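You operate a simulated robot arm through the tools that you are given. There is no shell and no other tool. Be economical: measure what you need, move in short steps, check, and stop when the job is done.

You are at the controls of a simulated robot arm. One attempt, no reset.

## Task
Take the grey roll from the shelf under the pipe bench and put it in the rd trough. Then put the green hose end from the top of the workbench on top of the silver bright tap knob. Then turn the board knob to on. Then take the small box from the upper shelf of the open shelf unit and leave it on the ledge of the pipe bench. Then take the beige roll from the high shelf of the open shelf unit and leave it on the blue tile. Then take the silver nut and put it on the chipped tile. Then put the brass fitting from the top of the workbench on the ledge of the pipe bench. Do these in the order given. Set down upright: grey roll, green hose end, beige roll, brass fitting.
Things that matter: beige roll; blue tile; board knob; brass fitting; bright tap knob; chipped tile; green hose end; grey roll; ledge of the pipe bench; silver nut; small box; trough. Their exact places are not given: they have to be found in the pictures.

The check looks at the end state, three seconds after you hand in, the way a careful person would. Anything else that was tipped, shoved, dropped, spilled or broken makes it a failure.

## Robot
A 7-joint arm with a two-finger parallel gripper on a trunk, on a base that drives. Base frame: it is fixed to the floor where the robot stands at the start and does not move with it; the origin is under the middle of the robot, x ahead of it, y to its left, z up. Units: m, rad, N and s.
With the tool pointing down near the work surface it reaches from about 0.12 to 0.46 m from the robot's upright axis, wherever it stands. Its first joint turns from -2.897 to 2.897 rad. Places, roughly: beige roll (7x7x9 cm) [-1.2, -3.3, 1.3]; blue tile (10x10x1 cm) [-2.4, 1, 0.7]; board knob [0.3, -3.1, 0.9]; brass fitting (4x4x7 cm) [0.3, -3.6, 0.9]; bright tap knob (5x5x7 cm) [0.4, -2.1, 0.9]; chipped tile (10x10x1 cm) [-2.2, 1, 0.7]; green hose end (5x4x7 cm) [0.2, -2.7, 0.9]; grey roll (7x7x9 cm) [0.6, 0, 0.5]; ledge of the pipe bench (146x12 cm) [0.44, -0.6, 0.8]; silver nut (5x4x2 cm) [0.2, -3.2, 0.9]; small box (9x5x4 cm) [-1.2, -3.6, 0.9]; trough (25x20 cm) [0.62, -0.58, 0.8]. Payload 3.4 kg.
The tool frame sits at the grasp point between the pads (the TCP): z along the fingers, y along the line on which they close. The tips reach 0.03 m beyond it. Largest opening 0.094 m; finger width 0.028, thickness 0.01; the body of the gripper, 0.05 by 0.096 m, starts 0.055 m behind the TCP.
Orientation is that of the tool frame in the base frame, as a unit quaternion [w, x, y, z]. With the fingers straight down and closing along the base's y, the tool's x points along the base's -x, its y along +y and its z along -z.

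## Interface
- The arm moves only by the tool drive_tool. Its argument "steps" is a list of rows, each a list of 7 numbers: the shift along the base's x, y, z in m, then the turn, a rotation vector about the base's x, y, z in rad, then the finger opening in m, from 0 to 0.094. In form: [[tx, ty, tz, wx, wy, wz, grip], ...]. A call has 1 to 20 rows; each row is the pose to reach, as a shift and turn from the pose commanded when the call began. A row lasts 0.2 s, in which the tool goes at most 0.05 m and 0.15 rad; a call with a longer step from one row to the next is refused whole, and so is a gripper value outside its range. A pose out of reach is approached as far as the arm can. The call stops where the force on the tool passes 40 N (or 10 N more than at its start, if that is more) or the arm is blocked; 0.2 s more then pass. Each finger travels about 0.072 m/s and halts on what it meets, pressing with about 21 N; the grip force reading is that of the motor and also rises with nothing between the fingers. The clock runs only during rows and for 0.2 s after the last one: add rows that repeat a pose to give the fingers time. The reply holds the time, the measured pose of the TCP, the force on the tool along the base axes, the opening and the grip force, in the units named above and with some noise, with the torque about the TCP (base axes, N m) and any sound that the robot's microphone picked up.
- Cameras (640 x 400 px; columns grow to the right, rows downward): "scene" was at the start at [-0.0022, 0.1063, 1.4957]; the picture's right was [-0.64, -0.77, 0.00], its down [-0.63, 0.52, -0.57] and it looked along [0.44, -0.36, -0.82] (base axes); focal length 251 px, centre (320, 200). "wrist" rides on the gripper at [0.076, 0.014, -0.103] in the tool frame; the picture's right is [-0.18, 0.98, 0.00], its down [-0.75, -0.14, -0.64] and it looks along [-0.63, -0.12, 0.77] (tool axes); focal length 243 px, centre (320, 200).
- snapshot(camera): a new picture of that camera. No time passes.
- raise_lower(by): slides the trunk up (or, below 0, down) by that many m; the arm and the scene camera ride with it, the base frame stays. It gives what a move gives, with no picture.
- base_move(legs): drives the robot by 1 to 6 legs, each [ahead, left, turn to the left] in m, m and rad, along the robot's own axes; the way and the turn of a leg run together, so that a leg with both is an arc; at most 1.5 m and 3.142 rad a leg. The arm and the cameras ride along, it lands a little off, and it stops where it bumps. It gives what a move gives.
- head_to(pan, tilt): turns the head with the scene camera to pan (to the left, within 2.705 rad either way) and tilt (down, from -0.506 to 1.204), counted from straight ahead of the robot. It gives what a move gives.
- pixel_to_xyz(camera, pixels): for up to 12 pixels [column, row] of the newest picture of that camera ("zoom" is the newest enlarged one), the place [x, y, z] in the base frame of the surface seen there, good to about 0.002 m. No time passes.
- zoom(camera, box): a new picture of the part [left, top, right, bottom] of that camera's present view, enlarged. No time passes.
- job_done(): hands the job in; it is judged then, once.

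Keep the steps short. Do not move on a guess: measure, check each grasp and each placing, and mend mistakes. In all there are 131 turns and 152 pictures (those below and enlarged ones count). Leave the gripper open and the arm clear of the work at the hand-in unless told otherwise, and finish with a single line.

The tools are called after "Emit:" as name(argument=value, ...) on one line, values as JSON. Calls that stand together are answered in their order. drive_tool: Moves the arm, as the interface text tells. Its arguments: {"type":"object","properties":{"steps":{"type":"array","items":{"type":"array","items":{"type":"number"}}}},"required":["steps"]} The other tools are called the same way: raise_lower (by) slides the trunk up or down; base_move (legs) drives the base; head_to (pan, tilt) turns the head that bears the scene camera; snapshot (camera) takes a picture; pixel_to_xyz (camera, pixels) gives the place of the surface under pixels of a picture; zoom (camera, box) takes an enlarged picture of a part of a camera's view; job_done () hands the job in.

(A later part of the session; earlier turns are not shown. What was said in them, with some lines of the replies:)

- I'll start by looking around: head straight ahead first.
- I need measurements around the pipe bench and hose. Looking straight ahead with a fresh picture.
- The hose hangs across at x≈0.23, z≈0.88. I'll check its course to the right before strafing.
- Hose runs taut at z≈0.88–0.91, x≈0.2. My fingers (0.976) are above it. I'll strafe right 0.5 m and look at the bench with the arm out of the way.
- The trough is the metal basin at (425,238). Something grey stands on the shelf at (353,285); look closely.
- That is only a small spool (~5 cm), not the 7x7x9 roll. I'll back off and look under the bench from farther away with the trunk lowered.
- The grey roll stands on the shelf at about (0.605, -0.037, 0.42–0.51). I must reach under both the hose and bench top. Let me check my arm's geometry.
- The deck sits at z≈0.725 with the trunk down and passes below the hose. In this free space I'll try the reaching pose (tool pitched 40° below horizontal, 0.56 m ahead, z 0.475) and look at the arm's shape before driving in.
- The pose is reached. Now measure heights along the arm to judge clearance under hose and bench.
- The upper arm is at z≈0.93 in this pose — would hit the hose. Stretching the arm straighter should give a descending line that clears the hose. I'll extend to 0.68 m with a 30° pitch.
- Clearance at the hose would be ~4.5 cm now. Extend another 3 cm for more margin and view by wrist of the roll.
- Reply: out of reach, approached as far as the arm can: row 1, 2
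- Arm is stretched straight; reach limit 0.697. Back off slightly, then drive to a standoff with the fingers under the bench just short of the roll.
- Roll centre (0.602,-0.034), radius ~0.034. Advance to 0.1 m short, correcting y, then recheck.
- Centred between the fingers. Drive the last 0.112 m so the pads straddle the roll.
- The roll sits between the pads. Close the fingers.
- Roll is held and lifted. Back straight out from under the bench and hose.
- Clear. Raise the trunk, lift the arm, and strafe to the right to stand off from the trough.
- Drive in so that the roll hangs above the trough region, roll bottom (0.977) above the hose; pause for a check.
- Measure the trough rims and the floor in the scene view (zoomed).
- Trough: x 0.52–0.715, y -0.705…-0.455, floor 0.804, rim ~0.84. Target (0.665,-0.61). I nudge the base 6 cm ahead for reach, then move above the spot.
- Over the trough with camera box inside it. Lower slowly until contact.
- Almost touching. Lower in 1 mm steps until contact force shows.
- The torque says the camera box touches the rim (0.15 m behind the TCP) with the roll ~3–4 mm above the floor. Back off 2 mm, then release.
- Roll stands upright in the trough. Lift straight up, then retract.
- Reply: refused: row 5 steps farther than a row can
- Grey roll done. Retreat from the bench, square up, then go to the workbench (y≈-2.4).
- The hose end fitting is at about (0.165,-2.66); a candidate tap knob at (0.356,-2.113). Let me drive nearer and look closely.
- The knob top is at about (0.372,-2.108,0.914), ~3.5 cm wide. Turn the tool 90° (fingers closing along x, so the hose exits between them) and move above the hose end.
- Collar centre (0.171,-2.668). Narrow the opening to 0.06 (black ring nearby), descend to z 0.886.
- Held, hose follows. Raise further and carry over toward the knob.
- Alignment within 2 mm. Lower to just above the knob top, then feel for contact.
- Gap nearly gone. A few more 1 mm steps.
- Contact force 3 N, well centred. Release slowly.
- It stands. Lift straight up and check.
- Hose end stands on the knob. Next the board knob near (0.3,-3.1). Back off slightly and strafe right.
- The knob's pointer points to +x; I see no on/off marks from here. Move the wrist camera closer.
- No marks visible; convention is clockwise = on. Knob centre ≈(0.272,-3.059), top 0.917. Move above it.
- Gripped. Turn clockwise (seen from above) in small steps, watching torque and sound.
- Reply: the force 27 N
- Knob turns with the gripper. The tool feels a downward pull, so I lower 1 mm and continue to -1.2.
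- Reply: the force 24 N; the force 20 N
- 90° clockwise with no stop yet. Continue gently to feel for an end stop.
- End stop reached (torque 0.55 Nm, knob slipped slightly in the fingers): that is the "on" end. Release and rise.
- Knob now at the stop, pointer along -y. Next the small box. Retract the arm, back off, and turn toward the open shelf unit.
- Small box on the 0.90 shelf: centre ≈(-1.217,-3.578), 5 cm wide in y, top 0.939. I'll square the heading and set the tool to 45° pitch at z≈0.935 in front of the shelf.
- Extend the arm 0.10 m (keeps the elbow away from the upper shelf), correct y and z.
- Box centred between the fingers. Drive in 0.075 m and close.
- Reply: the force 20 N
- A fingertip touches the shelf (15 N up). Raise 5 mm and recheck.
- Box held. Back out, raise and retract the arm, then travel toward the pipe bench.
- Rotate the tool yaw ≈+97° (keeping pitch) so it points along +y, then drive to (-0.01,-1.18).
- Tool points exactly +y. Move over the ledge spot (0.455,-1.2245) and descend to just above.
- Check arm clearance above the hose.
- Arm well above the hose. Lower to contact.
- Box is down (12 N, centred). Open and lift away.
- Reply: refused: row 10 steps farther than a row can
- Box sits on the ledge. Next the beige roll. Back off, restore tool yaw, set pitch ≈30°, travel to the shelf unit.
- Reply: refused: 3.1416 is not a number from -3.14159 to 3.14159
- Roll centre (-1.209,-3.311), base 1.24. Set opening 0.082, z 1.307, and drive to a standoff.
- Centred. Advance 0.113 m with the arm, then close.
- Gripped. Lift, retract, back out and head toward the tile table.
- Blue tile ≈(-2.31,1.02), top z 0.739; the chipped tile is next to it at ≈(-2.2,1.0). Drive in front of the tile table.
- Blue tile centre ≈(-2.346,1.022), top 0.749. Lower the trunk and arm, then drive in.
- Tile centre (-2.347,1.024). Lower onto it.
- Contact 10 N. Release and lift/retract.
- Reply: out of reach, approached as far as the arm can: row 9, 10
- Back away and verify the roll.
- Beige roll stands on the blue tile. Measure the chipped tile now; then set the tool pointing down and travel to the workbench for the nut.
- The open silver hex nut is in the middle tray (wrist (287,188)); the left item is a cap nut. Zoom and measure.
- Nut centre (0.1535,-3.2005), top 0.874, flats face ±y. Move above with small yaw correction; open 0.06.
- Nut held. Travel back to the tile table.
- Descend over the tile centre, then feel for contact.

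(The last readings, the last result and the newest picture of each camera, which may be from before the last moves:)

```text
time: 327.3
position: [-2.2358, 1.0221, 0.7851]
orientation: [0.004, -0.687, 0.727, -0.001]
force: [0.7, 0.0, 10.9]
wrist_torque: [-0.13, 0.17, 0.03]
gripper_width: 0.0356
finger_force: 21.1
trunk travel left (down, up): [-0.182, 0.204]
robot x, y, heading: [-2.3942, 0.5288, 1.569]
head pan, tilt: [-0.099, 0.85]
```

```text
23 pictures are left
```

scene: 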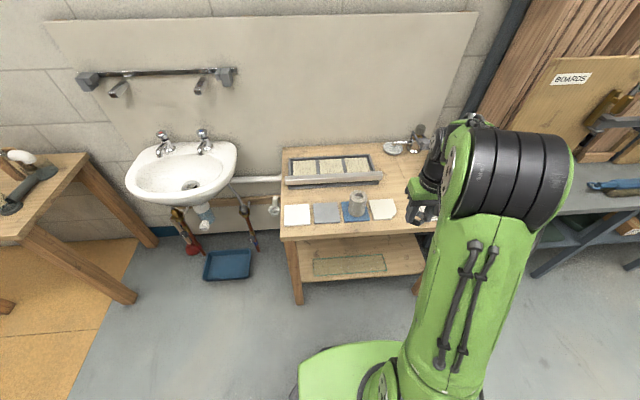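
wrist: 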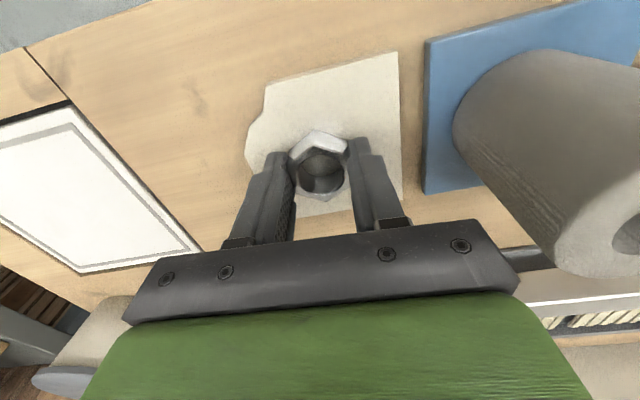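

Nut contacts the tile. Open moderately (roll is near) and lift straight up.

Emit:
drive_tool(steps=[[0, 0, 0.001, 0, 0, 0, 0.036], [0, 0, 0.001, 0, 0, 0, 0.045], [0, 0, 0.001, 0, 0, 0, 0.05], [0, 0, 0.03, 0, 0, 0, 0.05], [0, 0, 0.07, 0, 0, 0, 0.05], [0, 0, 0.11, 0, 0, 0, 0.05], [0, 0, 0.15, 0, 0, 0, 0.05], [0, -0.03, 0.19, 0, 0, 0, 0.05], [0, -0.07, 0.21, 0, 0, 0, 0.06]])

Emit:
snapshot(camera="wrist")

```text
time: 329.3
position: [-2.2371, 0.9512, 0.9941]
orientation: [0.003, -0.687, 0.727, -0.001]
force: [1.4, -0.1, 0.8]
wrist_torque: [-0.01, 0.0, 0.0]
gripper_width: 0.0599
finger_force: 0.0
trunk travel left (down, up): [-0.182, 0.204]
robot x, y, heading: [-2.3926, 0.5319, 1.567]
head pan, tilt: [-0.099, 0.85]
```

```text
22 pictures are left
```

wrist: 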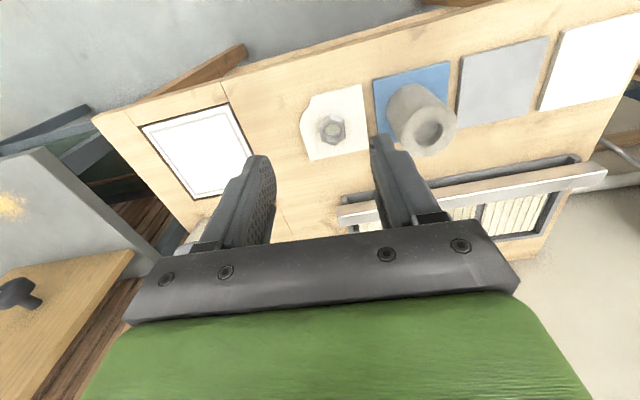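

Nut is on the chipped tile. Last: brass fitting. Travel back to the workbench right end.

Emit:
base_move(legs=[[-0.4, 0, 0], [0, -1.0, 0], [0, -0.95, 0], [0, 0, -1.567], [0, -1.2, 0], [0, -1.2, 0]])

Emit:
base_move(legs=[[0, -1.05, 0]])

Emit:
snapshot(camera="wrist")

```text
time: 356.3
position: [-0.0188, -2.4006, 0.994]
orientation: [0.001, 0.031, 1.0, -0.002]
force: [-0.8, 0.3, -0.4]
wrist_torque: [0.03, 0.02, 0.02]
gripper_width: 0.0601
finger_force: 0.0
trunk travel left (down, up): [-0.182, 0.204]
robot x, y, heading: [-0.4429, -2.2418, -0.006]
head pan, tilt: [-0.099, 0.85]
```

```text
time: 361.6
position: [-0.0267, -3.434, 0.9933]
orientation: [0.0, 0.029, 1.0, -0.003]
force: [-0.4, -0.2, 0.0]
wrist_torque: [0.03, -0.03, -0.02]
gripper_width: 0.06
finger_force: 0.1
trunk travel left (down, up): [-0.182, 0.204]
robot x, y, heading: [-0.449, -3.2798, -0.009]
head pan, tilt: [-0.099, 0.85]
```

```text
21 pictures are left
```

wrist: 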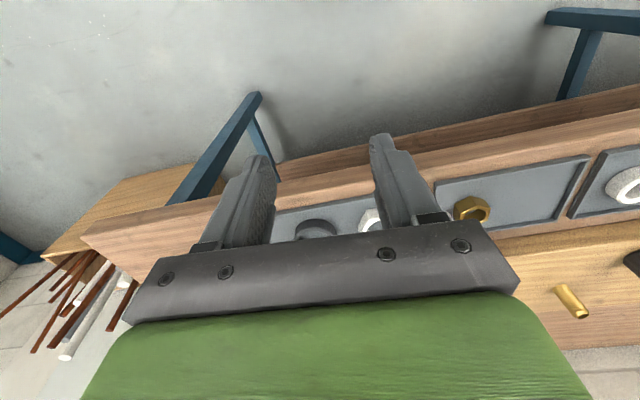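

Emit:
drive_tool(steps=[[0, 0, 0.04, 0, 0, 0, 0.094], [0, 0, 0.08, 0, 0, 0, 0.094], [0, 0, 0.12, 0, 0, 0, 0.094]])

Emit:
base_move(legs=[[0.17, -0.1, 0.009]])

Emit:
snapshot(camera="wrist")

```text
time: 362.4
position: [-0.0285, -3.4344, 1.1125]
orientation: [0.001, 0.03, 1.0, -0.002]
force: [-0.1, 0.1, 0.2]
wrist_torque: [0.01, -0.01, 0.04]
gripper_width: 0.0941
finger_force: 0.1
trunk travel left (down, up): [-0.182, 0.204]
robot x, y, heading: [-0.4511, -3.2755, -0.005]
head pan, tilt: [-0.099, 0.85]
```

```text
time: 364.0
position: [0.1466, -3.5331, 1.1106]
orientation: [0.002, 0.026, 1.0, -0.003]
force: [0.9, 0.2, 0.1]
wrist_torque: [-0.01, -0.01, 0.01]
gripper_width: 0.0939
finger_force: 0.1
trunk travel left (down, up): [-0.182, 0.204]
robot x, y, heading: [-0.277, -3.3796, -0.005]
head pan, tilt: [-0.099, 0.85]
```

```text
20 pictures are left
```

wrist: 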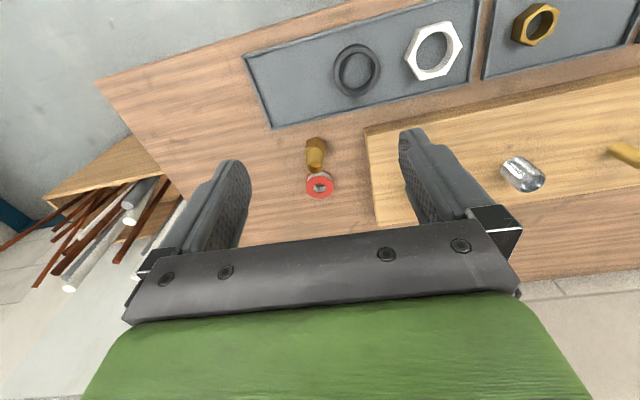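

Emit:
zoom(camera="wrist", box=[270, 120, 370, 210])

Emit:
pixel_to_xyz(camera="zoom", pixels=[[240, 110], [290, 90], [345, 110], [280, 160], [250, 200], [330, 200], [290, 300], [280, 330], [285, 250], [320, 310], [210, 300], [260, 140]])

```text
4.44 times, centred on (320, 165) of wrist
```

zoom: 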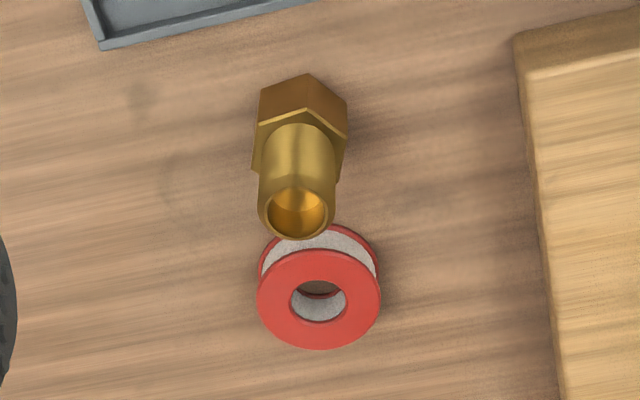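

```text
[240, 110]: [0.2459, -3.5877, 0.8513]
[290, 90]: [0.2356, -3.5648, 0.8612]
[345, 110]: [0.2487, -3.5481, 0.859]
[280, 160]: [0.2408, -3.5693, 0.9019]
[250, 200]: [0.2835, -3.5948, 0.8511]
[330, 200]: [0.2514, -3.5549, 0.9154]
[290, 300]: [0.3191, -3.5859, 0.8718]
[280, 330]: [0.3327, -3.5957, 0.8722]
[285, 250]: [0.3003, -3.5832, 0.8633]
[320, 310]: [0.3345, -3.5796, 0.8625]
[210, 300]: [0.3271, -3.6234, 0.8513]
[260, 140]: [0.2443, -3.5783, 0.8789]
```

Fitting axis ≈(0.254,-3.566), hex z 0.85–0.88, tube to 0.92; red spool behind it. Move base closer, then above it.

Emit:
base_move(legs=[[0.1, -0.03, 0.005]])

Emit:
drive_tool(steps=[[0, 0, -0.03, 0, 0, 0, 0.08], [0, 0, -0.06, 0, 0, 0, 0.07], [0, 0, -0.09, 0, 0, 0, 0.065]])

Emit:
snapshot(camera="wrist")

```text
time: 365.2
position: [0.2469, -3.5603, 1.1112]
orientation: [0.0, 0.026, 1.0, -0.003]
force: [0.6, 0.1, 0.2]
wrist_torque: [0.03, 0.02, 0.01]
gripper_width: 0.0939
finger_force: 0.0
trunk travel left (down, up): [-0.182, 0.204]
robot x, y, heading: [-0.18, -3.405, 0.006]
head pan, tilt: [-0.099, 0.85]
```

```text
time: 366.0
position: [0.2439, -3.561, 1.0218]
orientation: [0.001, 0.026, 1.0, -0.004]
force: [0.5, -0.8, 0.6]
wrist_torque: [-0.03, -0.01, -0.02]
gripper_width: 0.065
finger_force: 0.1
trunk travel left (down, up): [-0.182, 0.204]
robot x, y, heading: [-0.1784, -3.4094, 0.01]
head pan, tilt: [-0.099, 0.85]
```

```text
18 pictures are left
```

wrist: 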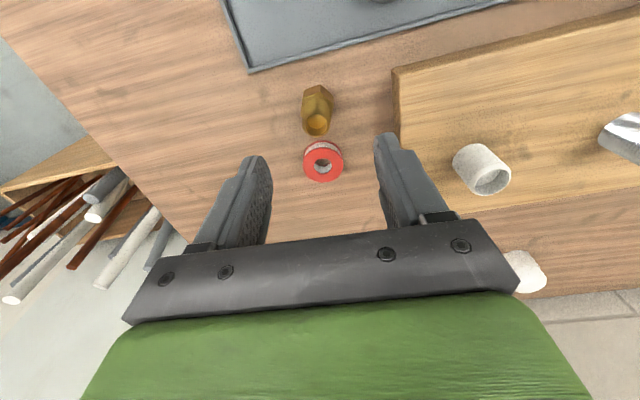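

Emit:
zoom(camera="wrist", box=[280, 70, 360, 190])

Emit:
pixel_to_xyz(camera="wrist", pixels=[[305, 100], [319, 90], [331, 102], [307, 124], [328, 124], [317, 114], [317, 134], [309, 112], [325, 112]])

```text
3.33 times, centred on (320, 130) of wrist
```

zoom: 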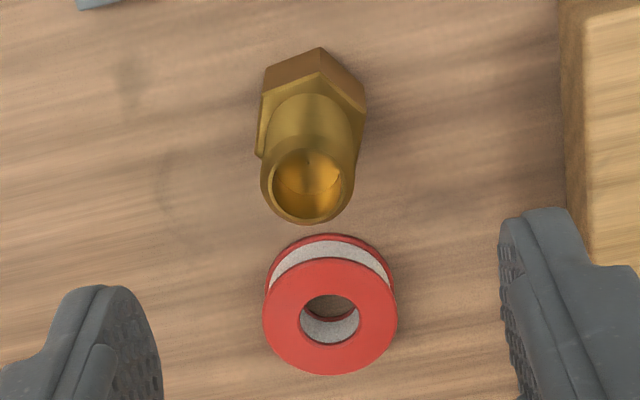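

```text
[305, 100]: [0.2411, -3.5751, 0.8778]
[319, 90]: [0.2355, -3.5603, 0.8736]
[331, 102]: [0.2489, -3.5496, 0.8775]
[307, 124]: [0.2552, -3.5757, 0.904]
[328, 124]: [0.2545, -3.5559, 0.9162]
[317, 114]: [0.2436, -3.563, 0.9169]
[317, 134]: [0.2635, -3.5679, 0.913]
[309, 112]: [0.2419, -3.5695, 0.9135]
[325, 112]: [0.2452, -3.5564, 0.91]
```

Hex is yawed ≈-0.3 rad; align the tool to the flats and descend.

Emit:
drive_tool(steps=[[0.005, -0.003, -0.01, 0, 0, -0.12, 0.06], [0.01, -0.005, -0.03, 0, 0, -0.24, 0.06], [0.01, -0.005, -0.06, 0, 0, -0.24, 0.06], [0.01, -0.005, -0.09, 0, 0, -0.24, 0.06], [0.01, -0.005, -0.12, 0, 0, -0.24, 0.06], [0.01, -0.005, -0.132, 0, 0, -0.24, 0.06]])

Emit:
snapshot(camera="wrist")

```text
time: 367.4
position: [0.2545, -3.565, 0.8887]
orientation: [-0.001, 0.145, 0.989, -0.003]
force: [-1.2, 0.5, -0.5]
wrist_torque: [-0.01, -0.01, -0.01]
gripper_width: 0.0596
finger_force: 0.1
trunk travel left (down, up): [-0.182, 0.204]
robot x, y, heading: [-0.1796, -3.4057, 0.002]
head pan, tilt: [-0.099, 0.85]
```

```text
16 pictures are left
```

wrist: 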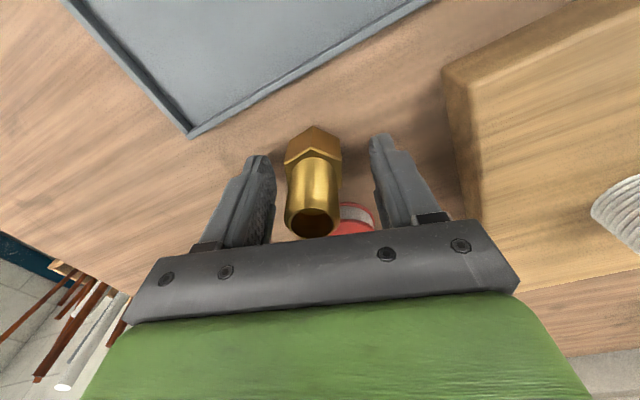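

Aligned. Close and lift.

Emit:
drive_tool(steps=[[0, 0, 0, 0, 0, 0, 0.045], [0, 0, 0, 0, 0, 0, 0.03], [0, 0, 0, 0, 0, 0, 0.022], [0, 0, 0, 0, 0, 0, 0.022]])

Emit:
drive_tool(steps=[[0, 0, 0.02, 0, 0, 0, 0.022], [0, 0, 0.06, 0, 0, 0, 0.022], [0, 0, 0.11, 0, 0, 0, 0.022], [-0.04, 0, 0.13, 0, 0, 0, 0.022]])

Emit:
snapshot(camera="wrist")

```text
time: 368.4
position: [0.2537, -3.5644, 0.8891]
orientation: [0.001, 0.145, 0.989, -0.004]
force: [-0.6, -0.1, 0.7]
wrist_torque: [0.03, 0.04, 0.0]
gripper_width: 0.0316
finger_force: 21.0
trunk travel left (down, up): [-0.182, 0.204]
robot x, y, heading: [-0.1802, -3.4099, 0.0]
head pan, tilt: [-0.099, 0.85]
```

```text
time: 369.4
position: [0.2128, -3.5663, 1.0225]
orientation: [0.002, 0.144, 0.99, -0.003]
force: [-0.2, -0.5, -2.1]
wrist_torque: [0.04, 0.0, 0.01]
gripper_width: 0.0317
finger_force: 21.2
trunk travel left (down, up): [-0.182, 0.204]
robot x, y, heading: [-0.1807, -3.4051, 0.008]
head pan, tilt: [-0.099, 0.85]
```

```text
15 pictures are left
```

wrist: 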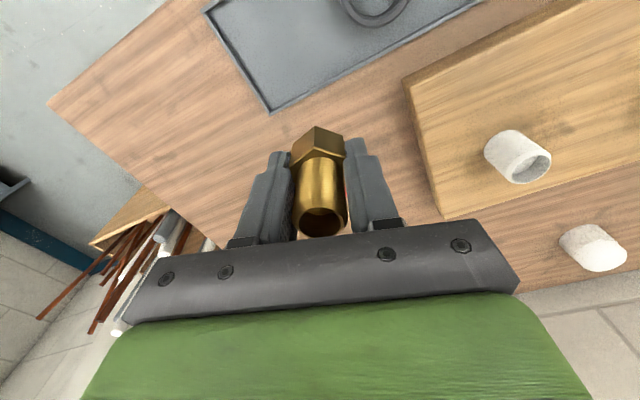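

Fitting held upright. Back off, raise trunk, travel to the pipe bench, and yaw the tool by ~+106° on the way (camera away from the hose).

Emit:
base_move(legs=[[-0.3, 0, 0], [0, 1.0, 0], [0, 1.0, 0], [0, 0.72, 0]])

Emit:
raise_lower(by=0.19)

Emit:
drive_tool(steps=[[0, 0, 0, 0, 0, 0.145, 0.022], [0, 0, 0, 0, 0, 0.29, 0.022], [0, 0, 0, 0, 0, 0.435, 0.022], [0, 0, 0, 0, 0, 0.58, 0.022], [0, 0, 0, 0, 0, 0.725, 0.022], [0, 0, 0, 0, 0, 0.87, 0.022], [0, 0, 0, 0, 0, 1.015, 0.022], [0, 0, 0, 0, 0, 1.16, 0.022], [0, 0, 0, 0, 0, 1.305, 0.022], [0, 0, 0, 0, 0, 1.45, 0.022], [0, 0, 0, 0, 0, 1.595, 0.022], [0, 0, 0, 0, 0, 1.74, 0.022], [0, 0, 0, 0, 0, 1.86, 0.022]])

Emit:
head_to(pan=0.0, tilt=0.8)

Emit:
snapshot(camera="scene")

```text
time: 384.5
position: [-0.0854, -0.8488, 1.0195]
orientation: [0.0, 0.144, 0.99, -0.003]
force: [-0.5, -0.2, -2.0]
wrist_torque: [0.03, 0.03, 0.0]
gripper_width: 0.0318
finger_force: 20.7
trunk travel left (down, up): [-0.182, 0.204]
robot x, y, heading: [-0.4811, -0.6913, 0.001]
head pan, tilt: [-0.099, 0.85]
```

```text
time: 386.6
position: [-0.0844, -0.8491, 1.2092]
orientation: [0.0, 0.144, 0.99, -0.003]
force: [-1.3, 0.8, -1.7]
wrist_torque: [-0.02, 0.0, 0.01]
gripper_width: 0.0319
finger_force: 21.9
trunk travel left (down, up): [-0.372, 0.014]
robot x, y, heading: [-0.4792, -0.6888, 0.004]
head pan, tilt: [-0.099, 0.85]
```

```text
time: 389.4
position: [-0.0847, -0.8493, 1.2106]
orientation: [-0.003, 0.709, -0.706, 0.001]
force: [-0.1, 0.0, -1.5]
wrist_torque: [0.02, 0.04, -0.02]
gripper_width: 0.0316
finger_force: 20.8
trunk travel left (down, up): [-0.372, 0.014]
robot x, y, heading: [-0.4809, -0.6906, 0.004]
head pan, tilt: [-0.099, 0.85]
```

```text
time: 390.0
position: [-0.0843, -0.8491, 1.21]
orientation: [-0.003, 0.707, -0.707, 0.001]
force: [0.5, 0.2, -0.2]
wrist_torque: [0.01, 0.02, -0.02]
gripper_width: 0.0318
finger_force: 21.3
trunk travel left (down, up): [-0.372, 0.014]
robot x, y, heading: [-0.4808, -0.6903, -0.001]
head pan, tilt: [0.0, 0.799]
```

```text
14 pictures are left
```

scene: 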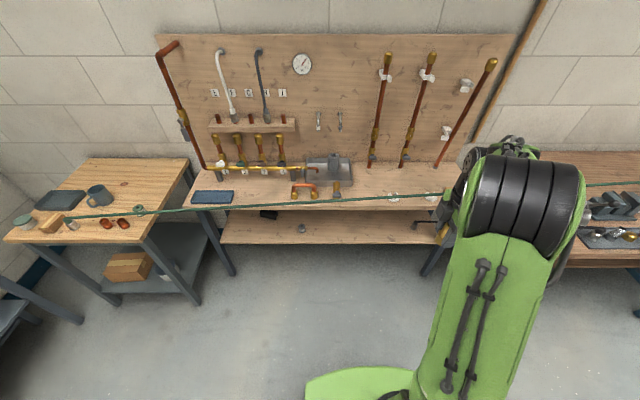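

Emit:
pixel_to_xyz(camera="scene", pixels=[[393, 196], [337, 187], [365, 195], [365, 199], [345, 203], [400, 195]])

Emit:
base_move(legs=[[0.46, 0.085, 0]])

Emit:
snapshot(camera="scene")

Emit:
snapshot(camera="wrist")

```text
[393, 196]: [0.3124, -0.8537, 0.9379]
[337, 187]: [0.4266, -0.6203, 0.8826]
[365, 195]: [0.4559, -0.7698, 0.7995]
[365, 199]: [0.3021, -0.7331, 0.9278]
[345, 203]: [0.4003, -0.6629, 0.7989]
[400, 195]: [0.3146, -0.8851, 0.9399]
```

```text
time: 392.8
position: [0.3786, -0.7628, 1.2098]
orientation: [0.002, -0.707, 0.707, -0.001]
force: [-0.2, 0.3, -1.0]
wrist_torque: [0.0, -0.01, -0.01]
gripper_width: 0.0315
finger_force: 20.9
trunk travel left (down, up): [-0.372, 0.014]
robot x, y, heading: [-0.0159, -0.6059, 0.008]
head pan, tilt: [0.0, 0.799]
```

```text
13 pictures are left
```

scene: 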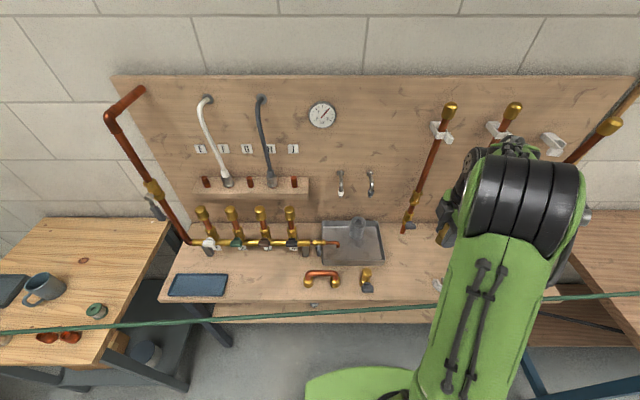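

```text
12 pictures are left
```

wrist: 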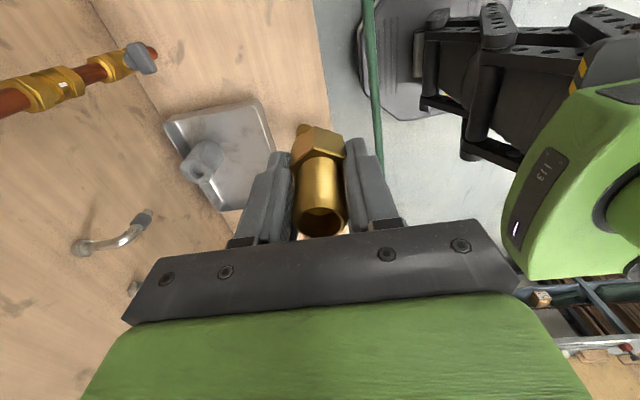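

Move over (0.443,-0.762) and descend halfway, checking hose clearance.

Emit:
drive_tool(steps=[[0.032, 0, 0, 0, 0, 0, 0.022], [0.064, 0, 0, 0, 0, 0, 0.022], [0.064, 0, -0.045, 0, 0, 0, 0.022], [0.064, 0, -0.09, 0, 0, 0, 0.022], [0.064, 0, -0.135, 0, 0, 0, 0.022], [0.064, 0, -0.18, 0, 0, 0, 0.022], [0.064, 0, -0.225, 0, 0, 0, 0.022], [0.064, 0, -0.26, 0, 0, 0, 0.022]])

Emit:
zoom(camera="scene", box=[320, 200, 560, 350])

Emit:
snapshot(camera="wrist")

```text
time: 394.6
position: [0.4426, -0.7628, 0.9487]
orientation: [0.004, -0.707, 0.707, -0.002]
force: [0.5, -0.6, -1.3]
wrist_torque: [-0.01, 0.03, -0.01]
gripper_width: 0.0317
finger_force: 21.4
trunk travel left (down, up): [-0.372, 0.014]
robot x, y, heading: [-0.0116, -0.6027, 0.007]
head pan, tilt: [0.0, 0.799]
```

```text
2.67 times, centred on (440, 275) of scene
```

zoom: 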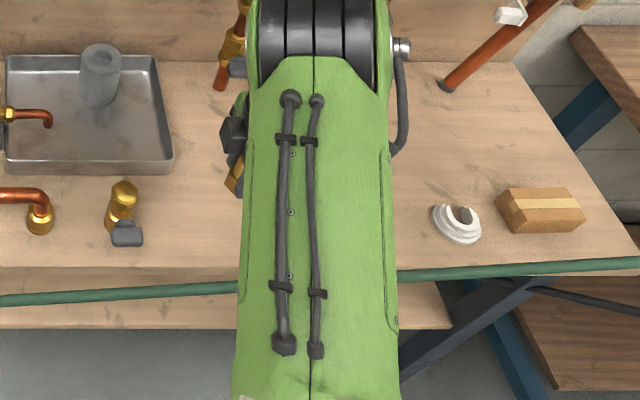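

```text
10 pictures are left
```

wrist: 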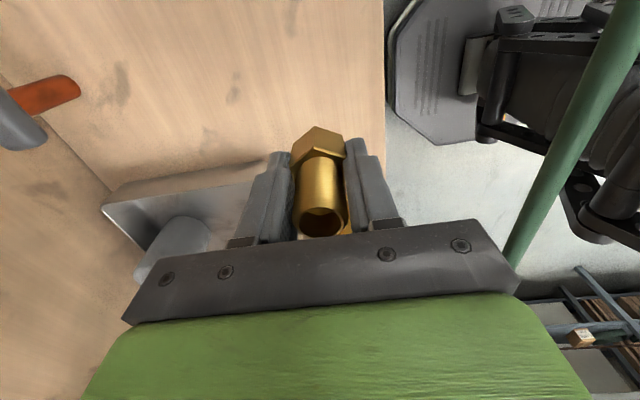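

Hose runs clear beside the gripper. Continue down, then feel.

Emit:
drive_tool(steps=[[0, 0, -0.04, 0, 0, 0, 0.022], [0, 0, -0.08, 0, 0, 0, 0.022], [0, 0, -0.1, 0, 0, 0, 0.022], [0, 0, -0.105, 0, 0, 0, 0.022]])

Emit:
drive_tool(steps=[[0, 0, -0.001, 0, 0, 0, 0.022], [0, 0, -0.002, 0, 0, 0, 0.022], [0, 0, -0.003, 0, 0, 0, 0.022], [0, 0, -0.004, 0, 0, 0, 0.022], [0, 0, -0.005, 0, 0, 0, 0.022]])

Emit:
snapshot(camera="wrist")

```text
time: 395.6
position: [0.4434, -0.7637, 0.8447]
orientation: [0.004, -0.707, 0.707, -0.001]
force: [-0.3, -0.2, -1.0]
wrist_torque: [0.0, 0.02, 0.01]
gripper_width: 0.0317
finger_force: 21.6
trunk travel left (down, up): [-0.372, 0.014]
robot x, y, heading: [-0.0173, -0.6021, 0.004]
head pan, tilt: [0.0, 0.799]
```

```text
time: 396.8
position: [0.4414, -0.7637, 0.84]
orientation: [-0.003, 0.707, -0.707, 0.002]
force: [0.9, 0.6, -1.7]
wrist_torque: [-0.02, 0.02, 0.03]
gripper_width: 0.0318
finger_force: 21.0
trunk travel left (down, up): [-0.372, 0.014]
robot x, y, heading: [-0.0163, -0.6024, 0.007]
head pan, tilt: [0.0, 0.799]
```

```text
9 pictures are left
```

wrist: 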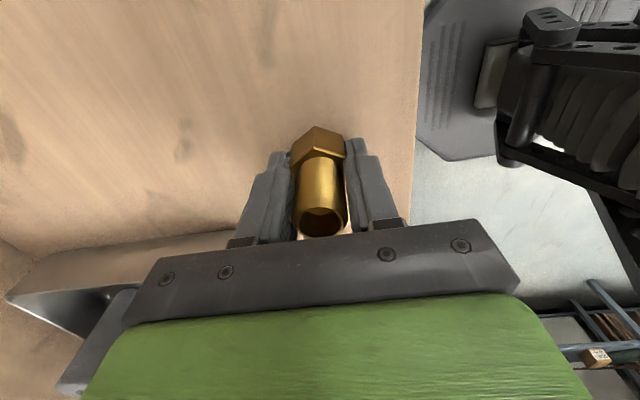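

Emit:
drive_tool(steps=[[0, 0, -0.001, 0, 0, 0, 0.022], [0, 0, -0.002, 0, 0, 0, 0.022], [0, 0, -0.003, 0, 0, 0, 0.022]])

```text
time: 397.6
position: [0.4421, -0.7631, 0.837]
orientation: [0.003, -0.707, 0.707, -0.002]
force: [-0.5, -2.0, 12.8]
wrist_torque: [0.02, 0.14, -0.01]
gripper_width: 0.032
finger_force: 21.3
trunk travel left (down, up): [-0.372, 0.014]
robot x, y, heading: [-0.0162, -0.6076, -0.001]
head pan, tilt: [0.0, 0.799]
```

Contact 13 N, centred. Release and lift straight up well above the hose, then retract.

Emit:
drive_tool(steps=[[0, 0, 0.001, 0, 0, 0, 0.034], [0, 0, 0.001, 0, 0, 0, 0.045], [0, 0, 0.001, 0, 0, 0, 0.055], [0, 0, 0.02, 0, 0, 0, 0.055], [0, 0, 0.06, 0, 0, 0, 0.055], [0, 0, 0.105, 0, 0, 0, 0.055], [0, 0, 0.15, 0, 0, 0, 0.055], [0, 0, 0.195, 0, 0, 0, 0.055], [0, 0, 0.24, 0, 0, 0, 0.055], [0, 0, 0.285, 0, 0, 0, 0.055], [-0.03, 0, 0.32, 0, 0, 0, 0.07], [-0.07, 0, 0.34, 0, 0, 0, 0.094]])

Emit:
snapshot(camera="wrist")

```text
time: 400.2
position: [0.3687, -0.7621, 1.18]
orientation: [0.003, -0.707, 0.708, -0.001]
force: [-0.4, 0.2, -0.2]
wrist_torque: [-0.02, -0.01, -0.01]
gripper_width: 0.094
finger_force: 0.0
trunk travel left (down, up): [-0.372, 0.014]
robot x, y, heading: [-0.0157, -0.6029, 0.002]
head pan, tilt: [0.0, 0.799]
```

```text
8 pictures are left
```

wrist: 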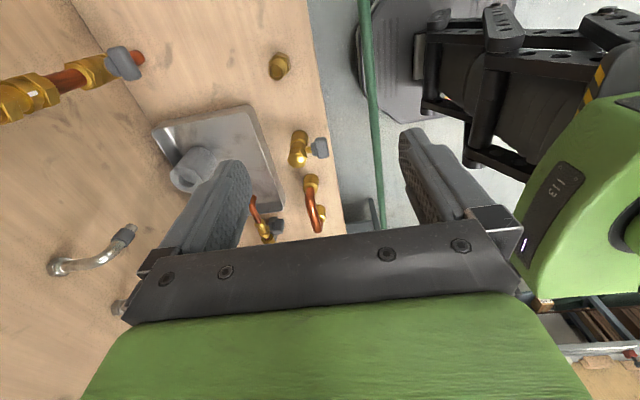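

Fitting stands on the ledge. Back off and survey everything.

Emit:
base_move(legs=[[-0.5, 0, 0]])

Emit:
head_to(pan=-0.15, tilt=0.65)

Emit:
zoom(camera="scene", box=[150, 120, 450, 280])

Emit:
snapshot(camera="scene")

```text
time: 403.2
position: [-0.1254, -0.7665, 1.1786]
orientation: [0.003, -0.704, 0.71, -0.001]
force: [0.1, -0.5, 0.6]
wrist_torque: [-0.01, -0.01, -0.03]
gripper_width: 0.0938
finger_force: 0.0
trunk travel left (down, up): [-0.372, 0.014]
robot x, y, heading: [-0.509, -0.6037, -0.007]
head pan, tilt: [0.0, 0.799]
```

```text
time: 403.9
position: [-0.1249, -0.7654, 1.1793]
orientation: [0.002, -0.704, 0.71, -0.002]
force: [-0.2, -0.2, 0.3]
wrist_torque: [-0.02, -0.01, -0.01]
gripper_width: 0.094
finger_force: 0.0
trunk travel left (down, up): [-0.372, 0.014]
robot x, y, heading: [-0.5126, -0.601, -0.004]
head pan, tilt: [-0.15, 0.649]
```

```text
2.13 times, centred on (300, 200) of scene
```

zoom: 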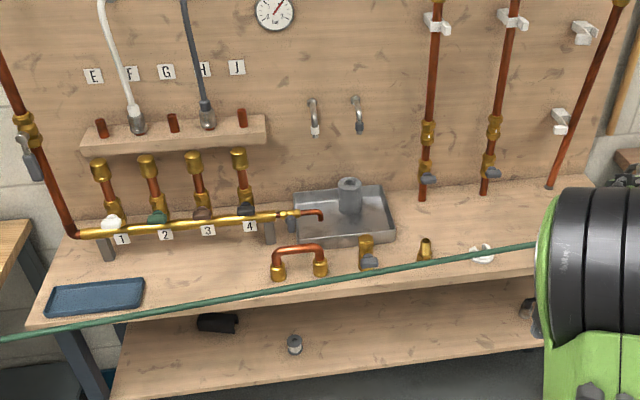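

```text
6 pictures are left
```

scene: 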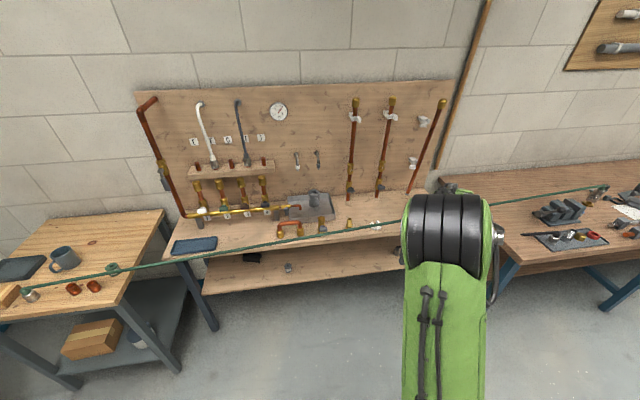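

Emit:
zoom(camera="scene", box=[540, 160, 640, 260])

Emit:
zoom(camera="scene", box=[0, 210, 180, 320])

```text
4.00 times, centred on (590, 210) of scene
```

zoom: 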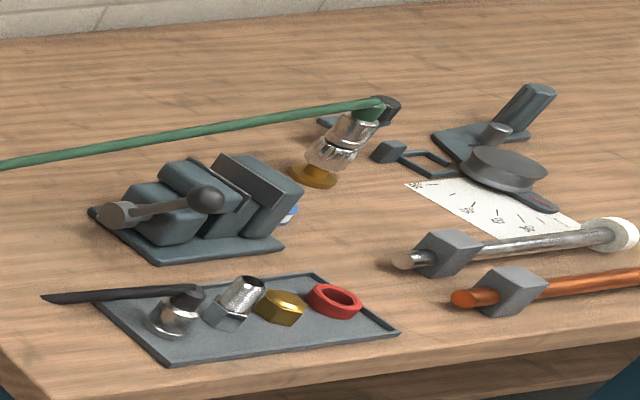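

```text
3.56 times, centred on (90, 265) of scene
```

zoom: 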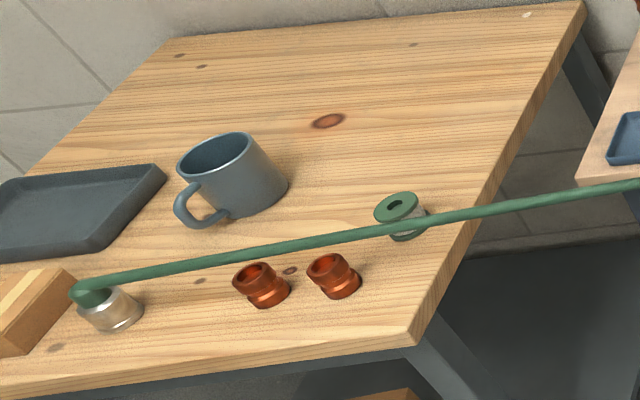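

Everything I can see from here is in place, the gripper is open and the arm is clear of the work. I'm handing in.

Emit:
job_done()

```text
The job is handed in.
```

All seven tasks are done in the order given and handed in; the one assumption is that "on" for the unmarked board knob is clockwise, so I turned it clockwise about 90° to its end stop.
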